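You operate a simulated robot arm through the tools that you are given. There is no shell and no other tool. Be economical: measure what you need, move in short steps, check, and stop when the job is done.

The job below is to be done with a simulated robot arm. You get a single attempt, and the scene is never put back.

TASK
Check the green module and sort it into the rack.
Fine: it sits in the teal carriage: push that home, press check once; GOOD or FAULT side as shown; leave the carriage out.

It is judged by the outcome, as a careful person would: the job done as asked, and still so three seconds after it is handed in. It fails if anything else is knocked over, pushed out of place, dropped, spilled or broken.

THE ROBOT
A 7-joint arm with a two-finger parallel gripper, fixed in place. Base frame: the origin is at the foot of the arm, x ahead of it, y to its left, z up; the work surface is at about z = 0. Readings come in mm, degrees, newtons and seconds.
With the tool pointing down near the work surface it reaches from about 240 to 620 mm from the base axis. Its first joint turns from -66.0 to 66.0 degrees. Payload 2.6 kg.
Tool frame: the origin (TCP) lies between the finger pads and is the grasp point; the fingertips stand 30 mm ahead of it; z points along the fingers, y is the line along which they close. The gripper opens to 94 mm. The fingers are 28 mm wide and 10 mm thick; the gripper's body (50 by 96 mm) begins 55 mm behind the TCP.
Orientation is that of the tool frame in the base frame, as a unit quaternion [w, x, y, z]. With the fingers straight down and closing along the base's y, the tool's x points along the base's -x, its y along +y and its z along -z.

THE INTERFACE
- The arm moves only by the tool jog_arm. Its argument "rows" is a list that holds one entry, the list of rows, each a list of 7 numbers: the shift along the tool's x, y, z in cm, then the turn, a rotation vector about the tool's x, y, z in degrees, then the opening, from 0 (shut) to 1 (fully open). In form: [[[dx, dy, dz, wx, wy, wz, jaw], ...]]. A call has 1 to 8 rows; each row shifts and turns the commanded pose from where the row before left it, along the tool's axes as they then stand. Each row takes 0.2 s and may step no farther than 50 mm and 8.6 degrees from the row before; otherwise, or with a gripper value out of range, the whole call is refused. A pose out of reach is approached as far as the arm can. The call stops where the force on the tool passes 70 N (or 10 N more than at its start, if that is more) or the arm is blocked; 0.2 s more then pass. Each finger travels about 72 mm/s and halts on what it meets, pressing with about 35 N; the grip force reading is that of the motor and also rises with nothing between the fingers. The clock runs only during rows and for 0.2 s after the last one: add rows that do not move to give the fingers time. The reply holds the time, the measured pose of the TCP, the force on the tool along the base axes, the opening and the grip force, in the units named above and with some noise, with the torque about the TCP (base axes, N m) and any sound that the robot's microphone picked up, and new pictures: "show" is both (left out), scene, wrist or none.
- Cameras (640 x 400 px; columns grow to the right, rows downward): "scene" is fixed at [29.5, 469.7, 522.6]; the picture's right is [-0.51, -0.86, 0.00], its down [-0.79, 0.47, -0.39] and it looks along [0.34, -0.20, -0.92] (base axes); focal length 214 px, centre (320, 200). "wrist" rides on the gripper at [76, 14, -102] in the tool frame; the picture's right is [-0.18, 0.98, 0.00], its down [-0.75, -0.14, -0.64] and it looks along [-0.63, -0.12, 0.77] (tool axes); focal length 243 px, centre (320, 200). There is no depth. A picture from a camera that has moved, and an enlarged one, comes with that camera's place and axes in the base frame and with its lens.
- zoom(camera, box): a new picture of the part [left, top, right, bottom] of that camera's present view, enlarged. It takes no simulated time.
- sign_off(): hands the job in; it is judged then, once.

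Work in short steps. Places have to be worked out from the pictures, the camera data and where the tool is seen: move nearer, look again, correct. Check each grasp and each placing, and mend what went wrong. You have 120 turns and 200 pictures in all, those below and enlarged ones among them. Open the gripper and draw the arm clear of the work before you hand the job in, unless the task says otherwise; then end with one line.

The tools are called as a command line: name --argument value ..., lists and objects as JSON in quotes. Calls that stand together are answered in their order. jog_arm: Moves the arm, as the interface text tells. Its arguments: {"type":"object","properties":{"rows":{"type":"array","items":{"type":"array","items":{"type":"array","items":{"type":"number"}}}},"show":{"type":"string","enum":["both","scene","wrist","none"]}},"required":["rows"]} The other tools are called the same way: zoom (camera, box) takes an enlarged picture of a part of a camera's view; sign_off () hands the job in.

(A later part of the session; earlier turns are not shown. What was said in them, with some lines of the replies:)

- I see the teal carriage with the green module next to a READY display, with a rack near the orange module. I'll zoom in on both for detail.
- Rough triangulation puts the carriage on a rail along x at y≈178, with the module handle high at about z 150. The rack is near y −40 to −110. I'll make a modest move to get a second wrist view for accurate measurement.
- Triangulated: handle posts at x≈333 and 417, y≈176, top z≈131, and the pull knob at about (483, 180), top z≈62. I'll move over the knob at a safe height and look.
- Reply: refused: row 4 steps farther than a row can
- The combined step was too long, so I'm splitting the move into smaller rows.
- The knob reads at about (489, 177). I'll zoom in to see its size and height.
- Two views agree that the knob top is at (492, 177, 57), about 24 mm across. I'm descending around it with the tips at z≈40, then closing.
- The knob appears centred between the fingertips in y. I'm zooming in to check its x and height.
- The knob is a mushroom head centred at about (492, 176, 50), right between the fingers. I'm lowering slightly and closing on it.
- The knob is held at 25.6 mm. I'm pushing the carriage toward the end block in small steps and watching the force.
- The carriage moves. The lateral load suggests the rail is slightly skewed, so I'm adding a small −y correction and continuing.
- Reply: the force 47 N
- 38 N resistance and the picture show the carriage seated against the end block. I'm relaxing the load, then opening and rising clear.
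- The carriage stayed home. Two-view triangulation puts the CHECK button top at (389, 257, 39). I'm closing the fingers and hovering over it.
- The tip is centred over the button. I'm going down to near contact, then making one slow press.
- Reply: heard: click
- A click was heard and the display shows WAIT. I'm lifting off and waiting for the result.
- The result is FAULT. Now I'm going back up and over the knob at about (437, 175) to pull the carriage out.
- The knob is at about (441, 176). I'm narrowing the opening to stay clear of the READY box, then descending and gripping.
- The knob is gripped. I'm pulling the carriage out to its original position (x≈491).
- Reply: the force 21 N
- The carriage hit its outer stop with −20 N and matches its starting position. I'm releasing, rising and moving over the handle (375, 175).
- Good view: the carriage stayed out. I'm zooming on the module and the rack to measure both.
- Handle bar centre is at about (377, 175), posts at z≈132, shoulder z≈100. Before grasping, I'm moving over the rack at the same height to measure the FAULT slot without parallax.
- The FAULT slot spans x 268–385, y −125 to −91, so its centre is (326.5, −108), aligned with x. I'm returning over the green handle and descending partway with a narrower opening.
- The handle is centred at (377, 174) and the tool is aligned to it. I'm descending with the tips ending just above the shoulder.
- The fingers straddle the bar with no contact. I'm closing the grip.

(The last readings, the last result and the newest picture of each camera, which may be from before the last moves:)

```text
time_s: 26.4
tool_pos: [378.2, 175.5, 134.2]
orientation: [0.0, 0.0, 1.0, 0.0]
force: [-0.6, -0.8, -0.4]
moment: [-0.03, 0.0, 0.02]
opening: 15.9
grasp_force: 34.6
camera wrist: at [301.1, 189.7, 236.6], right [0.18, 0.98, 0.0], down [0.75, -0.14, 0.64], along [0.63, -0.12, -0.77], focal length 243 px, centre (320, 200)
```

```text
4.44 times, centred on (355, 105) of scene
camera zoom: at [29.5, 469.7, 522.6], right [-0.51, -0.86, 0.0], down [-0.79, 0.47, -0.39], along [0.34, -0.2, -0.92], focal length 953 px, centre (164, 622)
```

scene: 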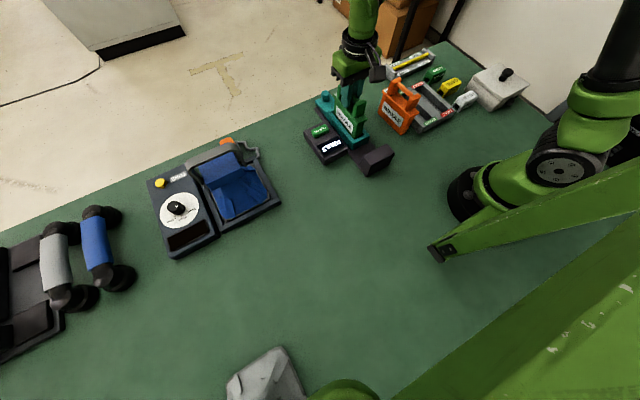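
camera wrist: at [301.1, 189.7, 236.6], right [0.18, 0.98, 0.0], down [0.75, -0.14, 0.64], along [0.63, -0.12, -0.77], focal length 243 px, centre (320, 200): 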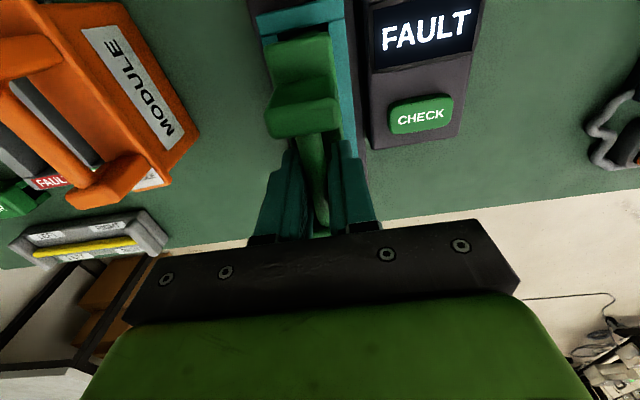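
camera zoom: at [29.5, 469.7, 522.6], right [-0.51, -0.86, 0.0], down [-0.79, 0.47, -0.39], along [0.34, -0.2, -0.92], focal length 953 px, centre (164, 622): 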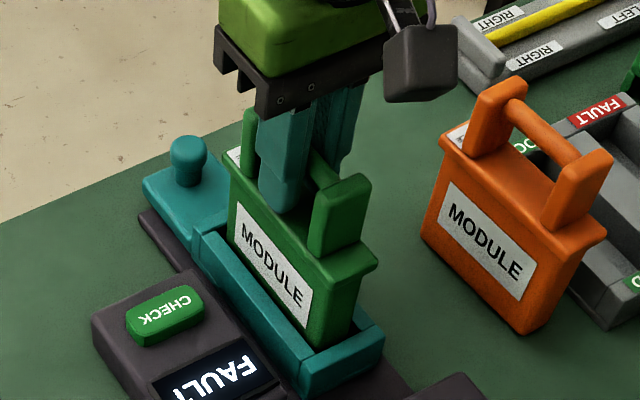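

The bar is held at 15.9 mm. I'm lifting slowly and straight up.

jog_arm --rows '[[[0, 0, -0.5, 0, 0, 0, 0], [0, 0, -1, 0, 0, 0, 0], [0, 0, -1.5, 0, 0, 0, 0], [0, 0, -2, 0, 0, 0, 0], [0, 0, -3, 0, 0, 0, 0], [0, 0, -3, 0, 0, 0, 0], [0, 0, 0, 0, 0, 0, 0]]]' --show "both"

zoom --camera "scene" --box '[300, 20, 430, 170]'

```text
time_s: 28.0
tool_pos: [378.2, 173.8, 246.4]
orientation: [0.001, 0.0, 1.0, 0.001]
force: [-0.4, -0.5, -2.7]
moment: [-0.03, -0.08, 0.0]
opening: 15.7
grasp_force: 35.0
camera wrist: at [302.3, 189.0, 347.2], right [0.18, 0.98, 0.0], down [0.75, -0.14, 0.64], along [0.63, -0.12, -0.77], focal length 243 px, centre (320, 200)
```

scene: 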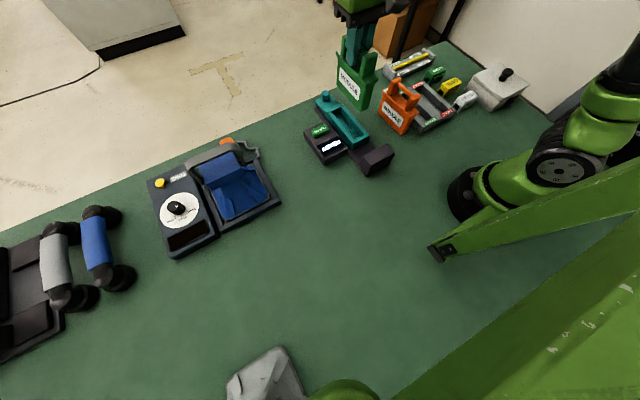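
wrist: 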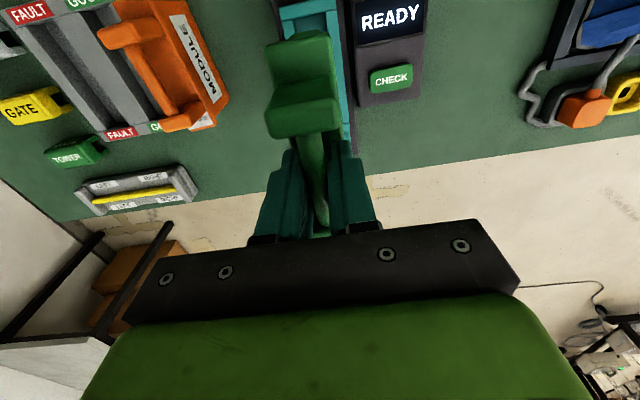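

```text
2.67 times, centred on (365, 95) of scene
camera zoom: at [29.5, 469.7, 522.6], right [-0.51, -0.86, 0.0], down [-0.79, 0.47, -0.39], along [0.34, -0.2, -0.92], focal length 572 px, centre (200, 480)
```

zoom: 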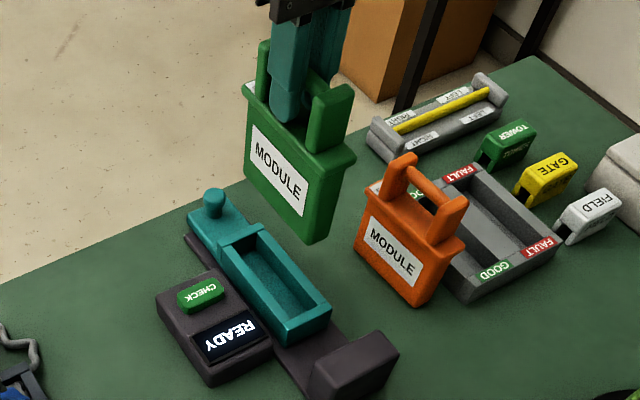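

The module is lifted cleanly and hangs straight. I'm raising a little more, then traversing over the orange module to the FAULT slot at (327, −108).

jog_arm --rows '[[[0, 0, -4, 0, 0, 0, 0], [0.8, -4.5, 0, 0, 0, 0, 0], [0.9, -4.7, 0, 0, 0, 0, 0], [0.9, -4.8, 0, 0, 0, 0, 0], [0.9, -4.8, 0, 0, 0, 0, 0], [0.9, -4.8, 0, 0, 0, 0, 0], [0.7, -4.6, 0, 0, 0, 0, 0], [0, 0, 0, 0, 0, 0, 0]]]' --show "both"

zoom --camera "wrist" --box '[220, 0, 460, 160]'

zoom --camera "scene" --box '[350, 10, 510, 140]'

```text
time_s: 29.8
tool_pos: [325.0, -105.6, 285.1]
orientation: [0.0, 0.0, 1.0, 0.0]
force: [0.0, 0.5, -2.2]
moment: [-0.04, 0.01, 0.01]
opening: 15.9
grasp_force: 34.4
camera wrist: at [249.0, -92.4, 387.1], right [0.18, 0.98, 0.0], down [0.75, -0.14, 0.64], along [0.63, -0.12, -0.77], focal length 243 px, centre (320, 200)
```

scene: 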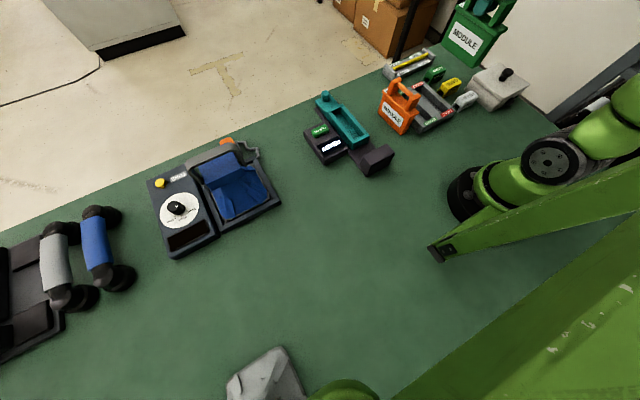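
wrist: 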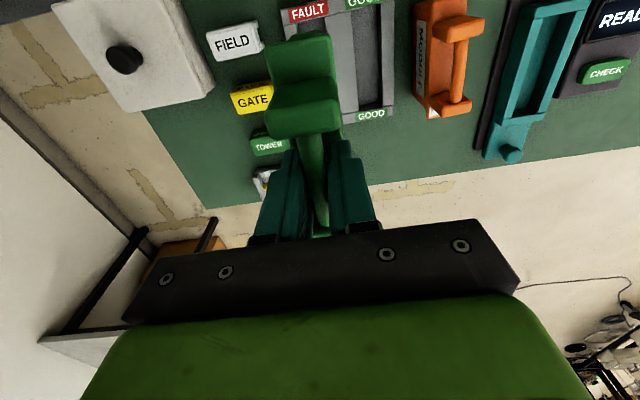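

```text
2.50 times, centred on (340, 80) of wrist
camera zoom: at [249.0, -92.4, 387.1], right [0.18, 0.98, 0.0], down [0.75, -0.14, 0.64], along [0.63, -0.12, -0.77], focal length 606 px, centre (270, 500)
```

zoom: 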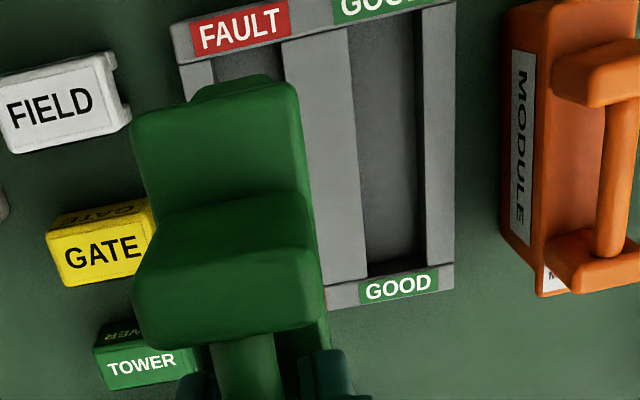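

```text
3.08 times, centred on (430, 75) of scene
camera zoom: at [29.5, 469.7, 522.6], right [-0.51, -0.86, 0.0], down [-0.79, 0.47, -0.39], along [0.34, -0.2, -0.92], focal length 660 px, centre (-18, 585)
```

zoom: 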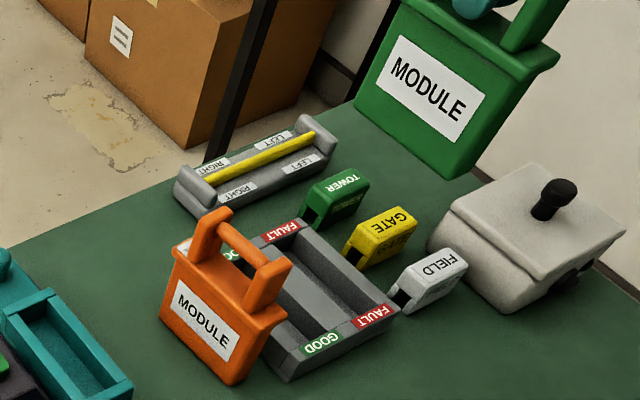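

The current view reconfirms the slot centre at y≈−108. I'm making a small correction and descending until the module bottom is above the rack.

jog_arm --rows '[[[-0.2, -0.2, 3, 0, 0, 0, 0], [0, 0, 3, 0, 0, 0, 0], [0, 0, 3, 0, 0, 0, 0], [0, 0, 2.5, 0, 0, 0, 0], [0, 0, 0.5, 0, 0, 0, 0], [0, 0, 0, 0, 0, 0, 0]]]' --show "both"

zoom --camera "scene" --box '[370, 30, 500, 140]'

zoom --camera "wrist" --box '[220, 0, 420, 160]'

```text
time_s: 31.2
tool_pos: [326.2, -107.0, 165.3]
orientation: [0.0, 0.0, 1.0, 0.0]
force: [-0.2, -0.7, -2.9]
moment: [0.02, -0.04, -0.04]
opening: 16.1
grasp_force: 35.0
camera wrist: at [250.6, -93.3, 267.3], right [0.18, 0.98, 0.0], down [0.75, -0.14, 0.64], along [0.63, -0.12, -0.77], focal length 243 px, centre (320, 200)
```

scene: 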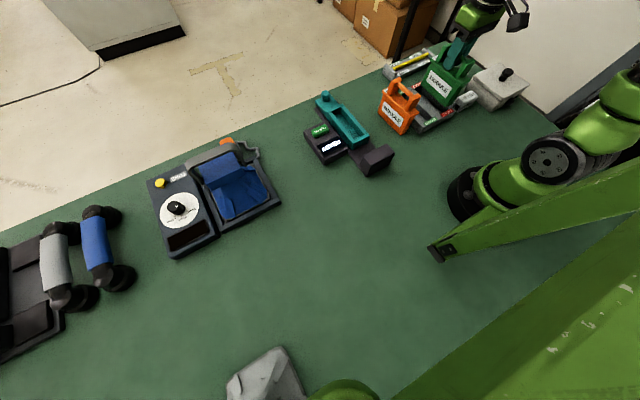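
wrist: 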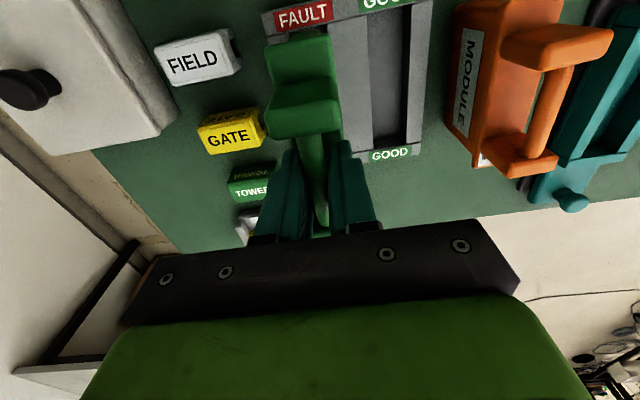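

```text
3.64 times, centred on (435, 85) of scene
camera zoom: at [29.5, 469.7, 522.6], right [-0.51, -0.86, 0.0], down [-0.79, 0.47, -0.39], along [0.34, -0.2, -0.92], focal length 780 px, centre (-98, 618)
```

zoom: 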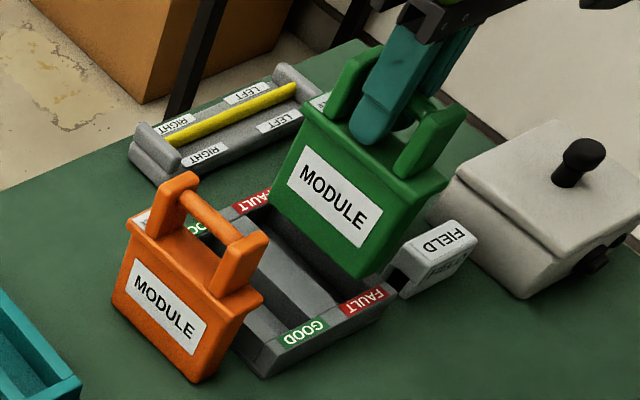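

```text
2.50 times, centred on (320, 80) of wrist
camera zoom: at [250.6, -93.3, 267.3], right [0.18, 0.98, 0.0], down [0.75, -0.14, 0.64], along [0.63, -0.12, -0.77], focal length 606 px, centre (320, 500)
```

zoom: 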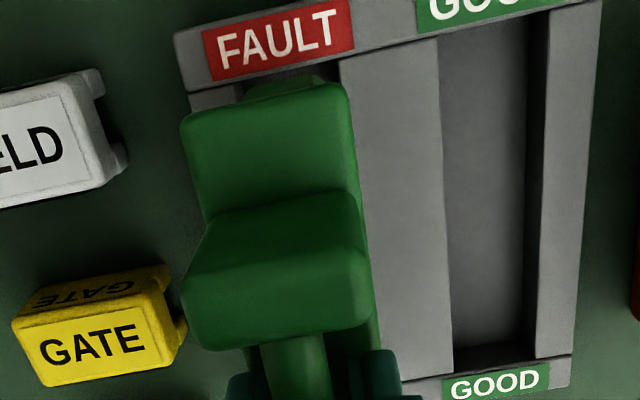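

Module bottom (y −119 to −95, near end x≈270) lines up with the slot (y −124 to −90, near end 268). I'm shifting 1 mm forward and lowering gently, watching force.

jog_arm --rows '[[[-0.1, 0, 1.0, 0, 0, 0, 0], [0, 0, 0.8, 0, 0, 0, 0], [0, 0, 0.5, 0, 0, 0, 0], [0, 0, 0.5, 0, 0, 0, 0], [0, 0, 0.4, 0, 0, 0, 0], [0, 0, 0, 0, 0, 0, 0]]]' --show "both"

zoom --camera "scene" --box '[370, 30, 500, 140]'

zoom --camera "wrist" --box '[220, 0, 420, 160]'

```text
time_s: 32.6
tool_pos: [329.4, -109.1, 133.4]
orientation: [0.0, 0.0, 1.0, 0.001]
force: [-0.5, 0.6, -3.7]
moment: [-0.03, -0.02, 0.01]
opening: 15.7
grasp_force: 35.0
camera wrist: at [253.1, -94.5, 234.9], right [0.18, 0.98, 0.0], down [0.75, -0.14, 0.64], along [0.63, -0.12, -0.77], focal length 243 px, centre (320, 200)
```

scene: 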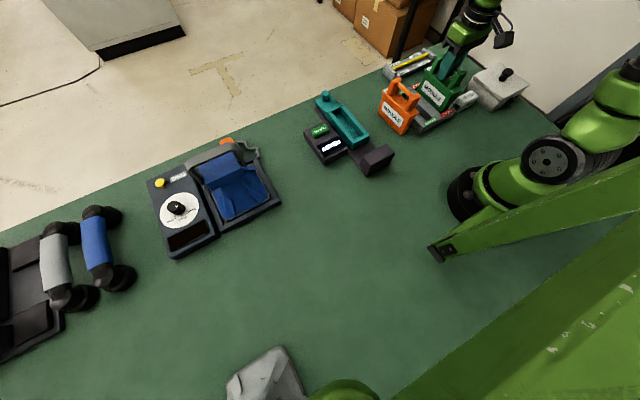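
wrist: 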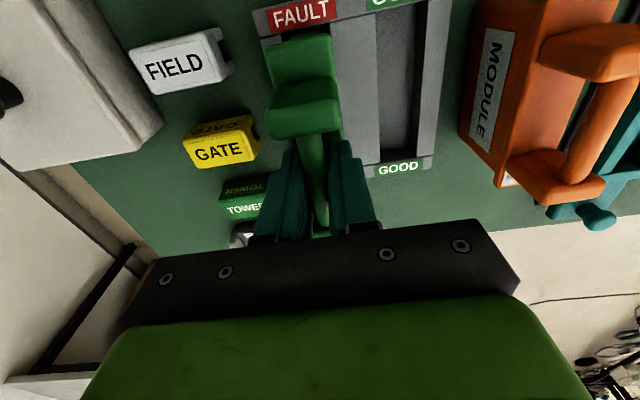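

```text
3.64 times, centred on (435, 85) of scene
camera zoom: at [29.5, 469.7, 522.6], right [-0.51, -0.86, 0.0], down [-0.79, 0.47, -0.39], along [0.34, -0.2, -0.92], focal length 780 px, centre (-98, 618)
```

zoom: 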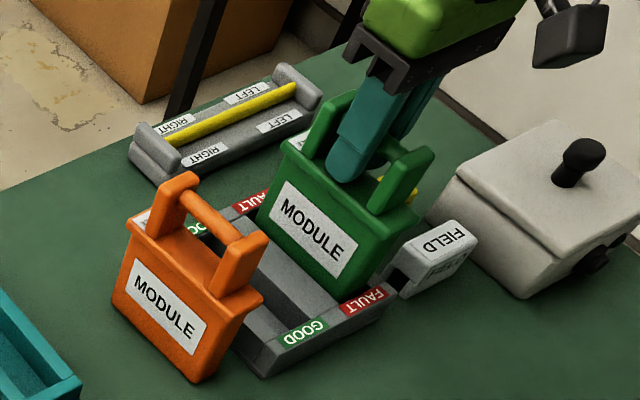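

```text
2.50 times, centred on (320, 80) of wrist
camera zoom: at [253.1, -94.5, 234.9], right [0.18, 0.98, 0.0], down [0.75, -0.14, 0.64], along [0.63, -0.12, -0.77], focal length 606 px, centre (320, 500)
```

zoom: 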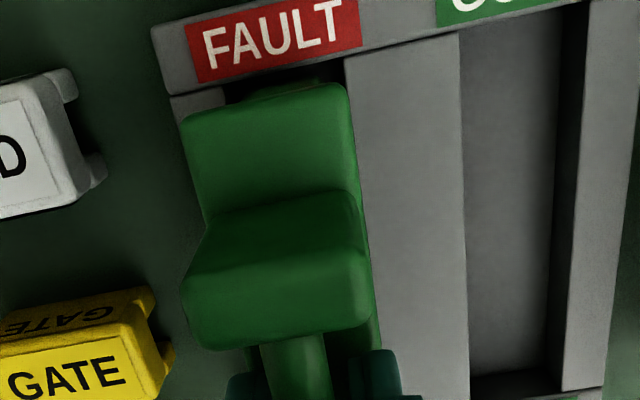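

Still free (−3.7 N is the load). The module seems to be entering with a ~4 mm gap at the near end, so I'm shifting back 1 mm and continuing down in fine steps.

jog_arm --rows '[[[0.1, 0, 0.1, 0, 0, 0, 0], [0, 0, 0.3, 0, 0, 0, 0], [0, 0, 0.3, 0, 0, 0, 0], [0, 0, 0.3, 0, 0, 0, 0], [0, 0, 0, 0, 0, 0, 0]]]' --show "scene"

zoom --camera "scene" --box '[370, 30, 500, 140]'

```text
time_s: 33.8
tool_pos: [330.0, -108.1, 125.8]
orientation: [0.003, 0.001, 1.0, 0.0]
force: [-13.9, 0.7, 34.9]
moment: [0.0, -0.03, -0.02]
opening: 16.2
grasp_force: 35.4
```

scene: 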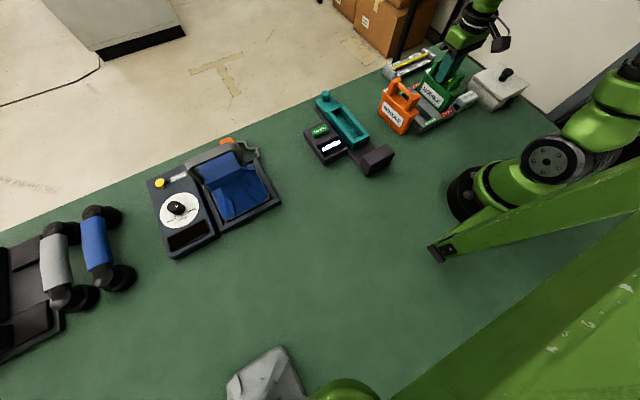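

```text
3.64 times, centred on (435, 85) of scene
camera zoom: at [29.4, 469.8, 522.6], right [-0.51, -0.86, 0.0], down [-0.79, 0.47, -0.39], along [0.34, -0.2, -0.92], focal length 780 px, centre (-98, 618)
```

zoom: 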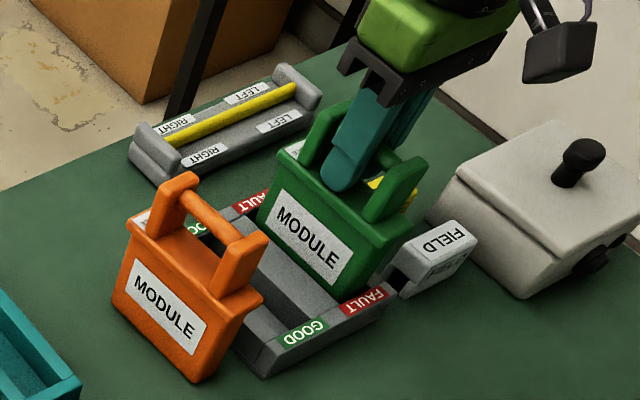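

Contact: 35 N up with −14 N in x, perhaps the far-end edge rather than the floor. I'm backing off a few mm and looking.

jog_arm --rows '[[[0, 0, -0.5, 0, 0, 0, 0], [0, 0, 0, 0, 0, 0, 0]]]' --show "wrist"

zoom --camera "wrist" --box '[220, 0, 420, 160]'

zoom --camera "scene" --box '[410, 60, 480, 130]'

```text
time_s: 34.4
tool_pos: [329.2, -108.6, 127.8]
orientation: [0.0, 0.0, 1.0, 0.0]
force: [-0.3, -0.4, -3.5]
moment: [0.0, -0.03, 0.03]
opening: 15.9
grasp_force: 34.5
camera wrist: at [252.2, -94.4, 229.3], right [0.18, 0.98, 0.0], down [0.76, -0.14, 0.64], along [0.63, -0.12, -0.77], focal length 243 px, centre (320, 200)
```

wrist: 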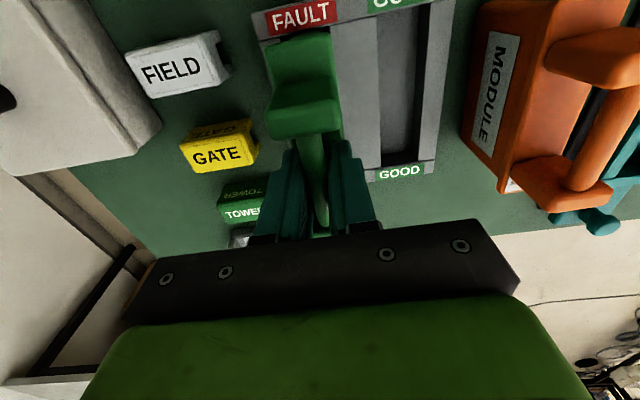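

```text
2.50 times, centred on (320, 80) of wrist
camera zoom: at [252.2, -94.4, 229.3], right [0.18, 0.98, 0.0], down [0.76, -0.14, 0.64], along [0.63, -0.12, -0.77], focal length 606 px, centre (320, 500)
```

zoom: 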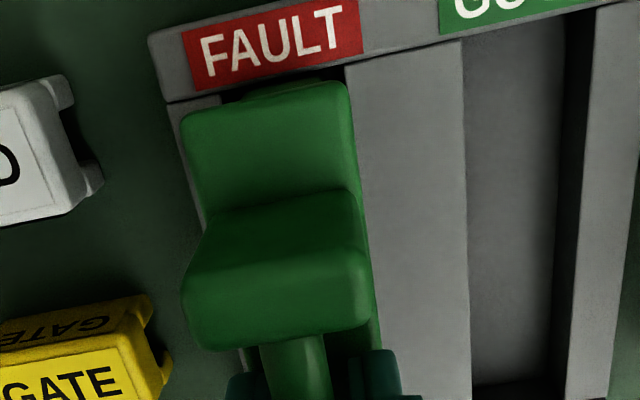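

```text
5.71 times, centred on (445, 95) of scene
camera zoom: at [29.5, 469.7, 522.6], right [-0.51, -0.86, 0.0], down [-0.79, 0.47, -0.39], along [0.34, -0.2, -0.92], focal length 1226 px, centre (-394, 800)
```

zoom: 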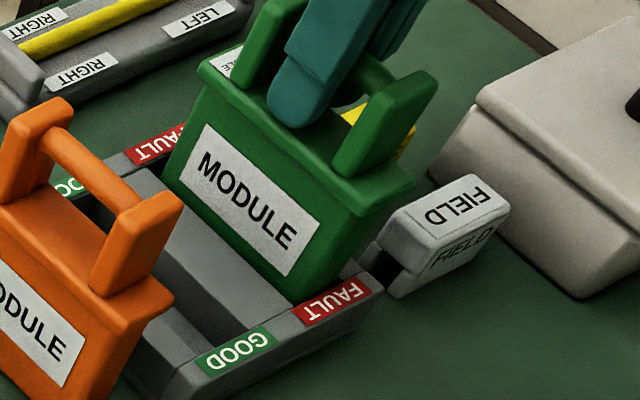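

I'm shifting 2 mm toward −x, centring between the end rims, and lowering again to compare the contact height.

jog_arm --rows '[[[0.2, 0, 0, 0, 0, 0, 0], [0, 0, 0.2, 0, 0, 0, 0], [0, 0, 0.2, 0, 0, 0, 0], [0, 0, 0.15, 0, 0, 0, 0], [0, 0, 0, 0, 0, 0, 0]]]' --show "none"

```text
time_s: 35.6
tool_pos: [326.6, -108.2, 124.0]
orientation: [0.001, 0.001, 1.0, -0.001]
force: [-9.8, 2.1, 35.3]
moment: [-0.03, -0.09, -0.02]
opening: 15.9
grasp_force: 34.9
```

Contact is at about the same height, probably the slot floor. I'm checking visually with a closer zoom.

zoom --camera "scene" --box '[420, 80, 468, 118]'

zoom --camera "wrist" --box '[250, 0, 360, 70]'

```text
10.53 times, centred on (444, 99) of scene
camera zoom: at [29.4, 469.8, 522.5], right [-0.51, -0.86, 0.0], down [-0.79, 0.47, -0.39], along [0.34, -0.2, -0.92], focal length 2258 px, centre (-985, 1263)
```

zoom: 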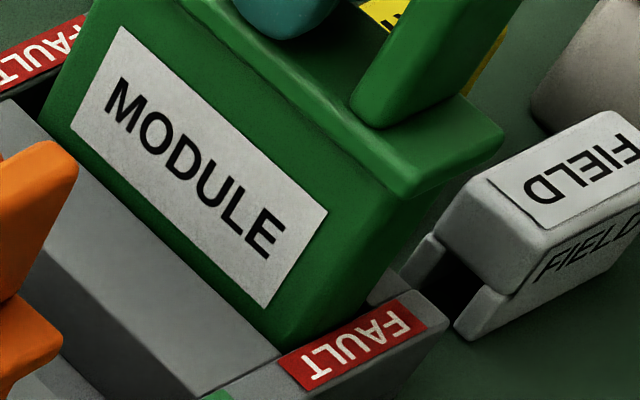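

```text
5.71 times, centred on (305, 35) of wrist
camera zoom: at [250.5, -94.4, 225.4], right [0.18, 0.98, 0.0], down [0.75, -0.14, 0.65], along [0.63, -0.12, -0.76], focal length 1386 px, centre (406, 1143)
```

zoom: 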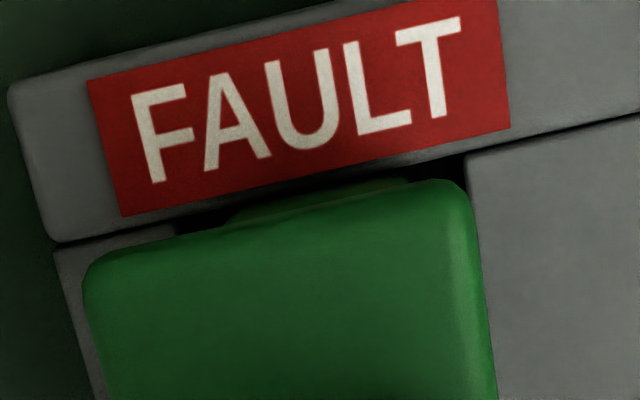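

The body is visibly behind the slot ridge and below the rim, so it's resting on the FAULT slot floor. I'm relaxing the press and opening the fingers.

jog_arm --rows '[[[0, 0, -0.3, 0, 0, 0, 0], [0, 0, 0, 0, 0, 0, 0]]]' --show "none"

```text
time_s: 36.2
tool_pos: [326.2, -107.1, 124.2]
orientation: [-0.001, -0.001, 1.0, 0.0]
force: [9.5, 0.7, -5.7]
moment: [0.04, -1.01, -0.04]
opening: 16.0
grasp_force: 35.0
```

There's residual +9.5 N in x, so an end wall is likely touching. I'm easing 1 mm toward +x and reading again.

jog_arm --rows '[[[-0.1, 0, 0, 0, 0, 0, 0], [0, 0, 0, 0, 0, 0, 0]]]' --show "wrist"

zoom --camera "wrist" --box '[220, 0, 420, 160]'

```text
time_s: 36.8
tool_pos: [326.6, -108.6, 126.0]
orientation: [-0.002, 0.0, 1.0, 0.0]
force: [1.2, 0.0, -2.5]
moment: [0.02, -0.07, -0.01]
opening: 15.8
grasp_force: 34.6
camera wrist: at [250.5, -94.3, 227.3], right [0.19, 0.98, 0.0], down [0.76, -0.14, 0.64], along [0.63, -0.12, -0.77], focal length 243 px, centre (320, 200)
```

wrist: 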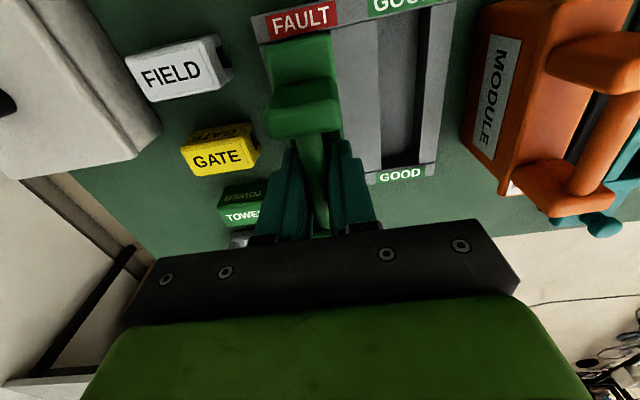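

```text
2.50 times, centred on (320, 80) of wrist
camera zoom: at [250.5, -94.3, 227.3], right [0.19, 0.98, 0.0], down [0.76, -0.14, 0.64], along [0.63, -0.12, -0.77], focal length 606 px, centre (320, 500)
```

zoom: 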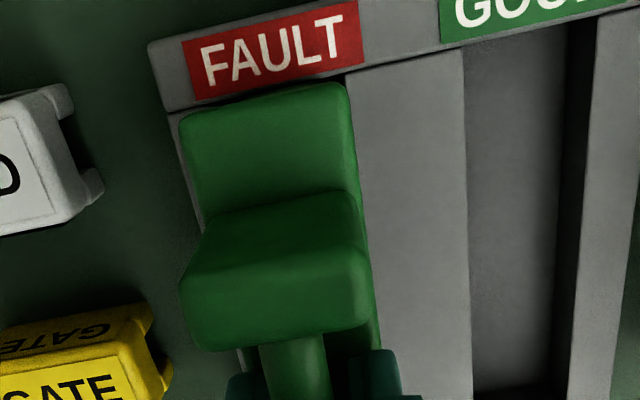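

The load is neutral now. I'm lowering by small steps until there's light floor contact.

jog_arm --rows '[[[0, 0, 0.15, 0, 0, 0, 0], [0, 0, 0.1, 0, 0, 0, 0], [0, 0, 0, 0, 0, 0, 0]]]' --show "none"

```text
time_s: 37.6
tool_pos: [328.3, -108.7, 122.8]
orientation: [0.002, 0.001, 1.0, 0.0]
force: [-6.4, -0.1, 26.0]
moment: [0.03, 0.53, 0.03]
opening: 15.9
grasp_force: 34.9
```

Firm floor contact at z≈123. I'm easing off slightly and opening.

jog_arm --rows '[[[0, 0, -0.15, 0, 0, 0, 0], [0, 0, 0, 0, 0, 0, 0.1], [0, 0, 0, 0, 0, 0, 0.2], [0, 0, 0, 0, 0, 0, 0.3], [0, 0, 0, 0, 0, 0, 0.3]]]' --show "both"

zoom --camera "scene" --box '[370, 30, 500, 140]'

```text
time_s: 38.8
tool_pos: [327.1, -108.0, 124.5]
orientation: [0.0, 0.0, 1.0, 0.0]
force: [0.0, -1.0, -0.4]
moment: [-0.02, 0.03, -0.03]
opening: 28.1
grasp_force: 0.0
camera wrist: at [250.4, -94.6, 225.8], right [0.18, 0.98, 0.0], down [0.75, -0.14, 0.64], along [0.63, -0.12, -0.77], focal length 243 px, centre (320, 200)
```

scene: 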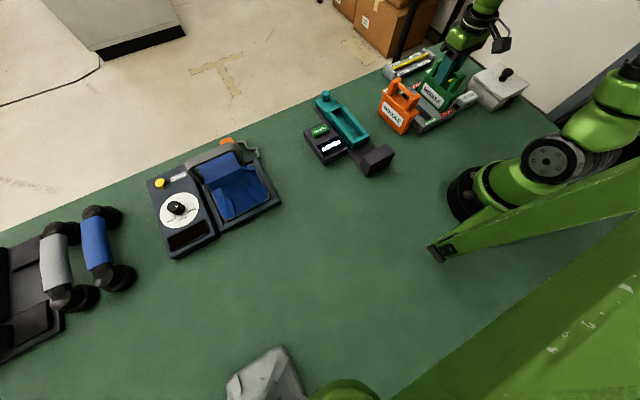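
wrist: 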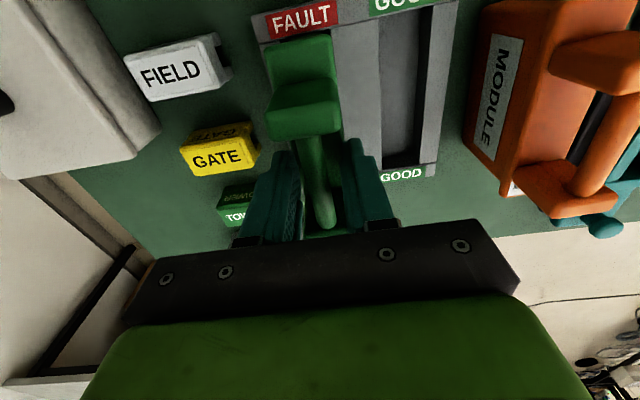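

```text
3.64 times, centred on (435, 85) of scene
camera zoom: at [29.5, 469.7, 522.6], right [-0.51, -0.86, 0.0], down [-0.79, 0.47, -0.39], along [0.34, -0.2, -0.92], focal length 780 px, centre (-98, 618)
```

zoom: 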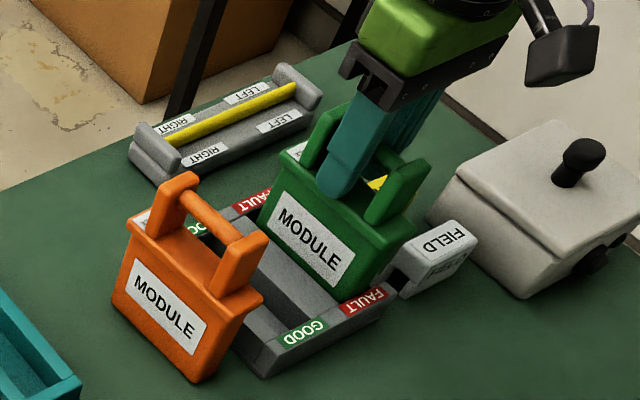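

Released, and the module stands still. I'm rising straight up and clear, then inspecting.

jog_arm --rows '[[[0, 0, -1.5, 0, 0, 0, 0.3], [0, 0, -3, 0, 0, 0, 0.3], [0, 0, -4, 0, 0, 0, 0.4], [0, 0, -4.5, 0, 0, 0, 0.5], [0, 0, -4, 0, 0, 0, 0.5], [0, 0, 0, 0, 0, 0, 0.5]]]' --show "both"

zoom --camera "scene" --box '[300, 40, 500, 180]'

zoom --camera "wrist" --box '[220, 0, 420, 160]'

zoom --camera "scene" --box '[400, 50, 480, 130]'

```text
time_s: 40.2
tool_pos: [328.0, -109.0, 293.3]
orientation: [0.0, 0.001, 1.0, 0.0]
force: [0.1, 0.5, 0.0]
moment: [0.04, 0.04, 0.0]
opening: 47.2
grasp_force: 0.1
camera wrist: at [252.7, -94.2, 395.5], right [0.18, 0.98, 0.0], down [0.75, -0.14, 0.64], along [0.63, -0.12, -0.77], focal length 243 px, centre (320, 200)
```

scene: 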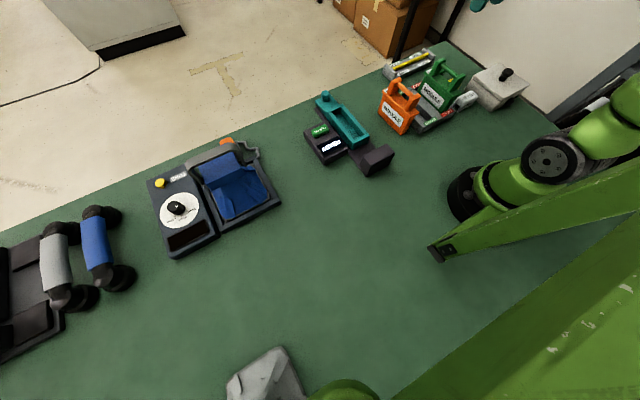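
wrist: 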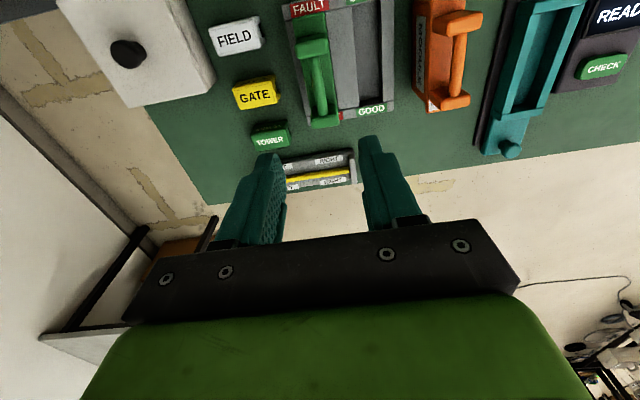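

```text
2.86 times, centred on (400, 110) of scene
camera zoom: at [29.5, 469.7, 522.6], right [-0.51, -0.86, 0.0], down [-0.79, 0.47, -0.39], along [0.34, -0.2, -0.92], focal length 613 px, centre (91, 457)
```

zoom: 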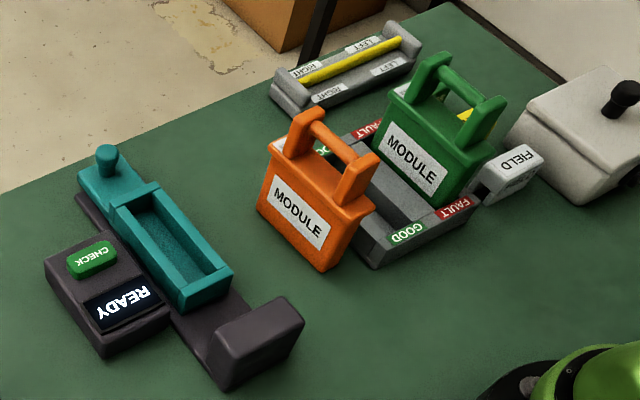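

```text
2.50 times, centred on (320, 80) of wrist
camera zoom: at [252.7, -94.2, 395.5], right [0.18, 0.98, 0.0], down [0.75, -0.14, 0.64], along [0.63, -0.12, -0.77], focal length 606 px, centre (320, 500)
```

zoom: 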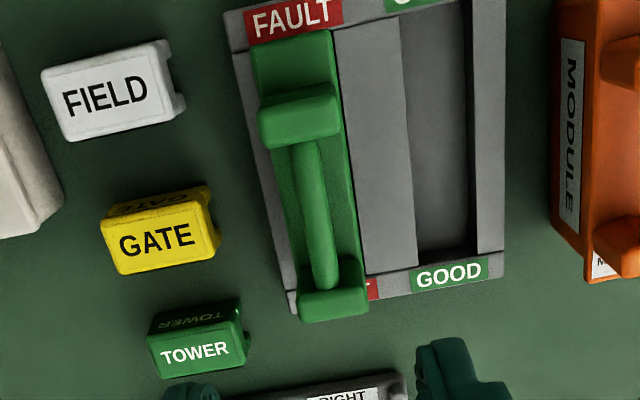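

```text
5.00 times, centred on (440, 90) of scene
camera zoom: at [29.5, 469.7, 522.6], right [-0.51, -0.86, 0.0], down [-0.79, 0.47, -0.39], along [0.34, -0.2, -0.92], focal length 1072 px, centre (-280, 750)
```

zoom: 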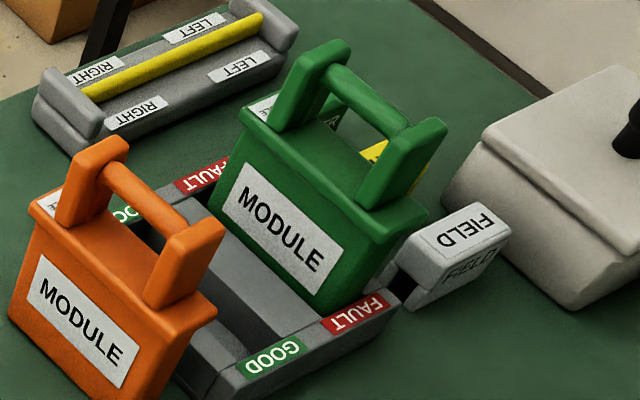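

The green module stands upright in the FAULT slot. The carriage is out, everything else is undisturbed, and the open gripper is well clear above. Handing in.

sign_off

```text
The job is handed in.
```

The green module was checked once and read FAULT; it now stands in the rack's FAULT slot, and the teal carriage is back out.
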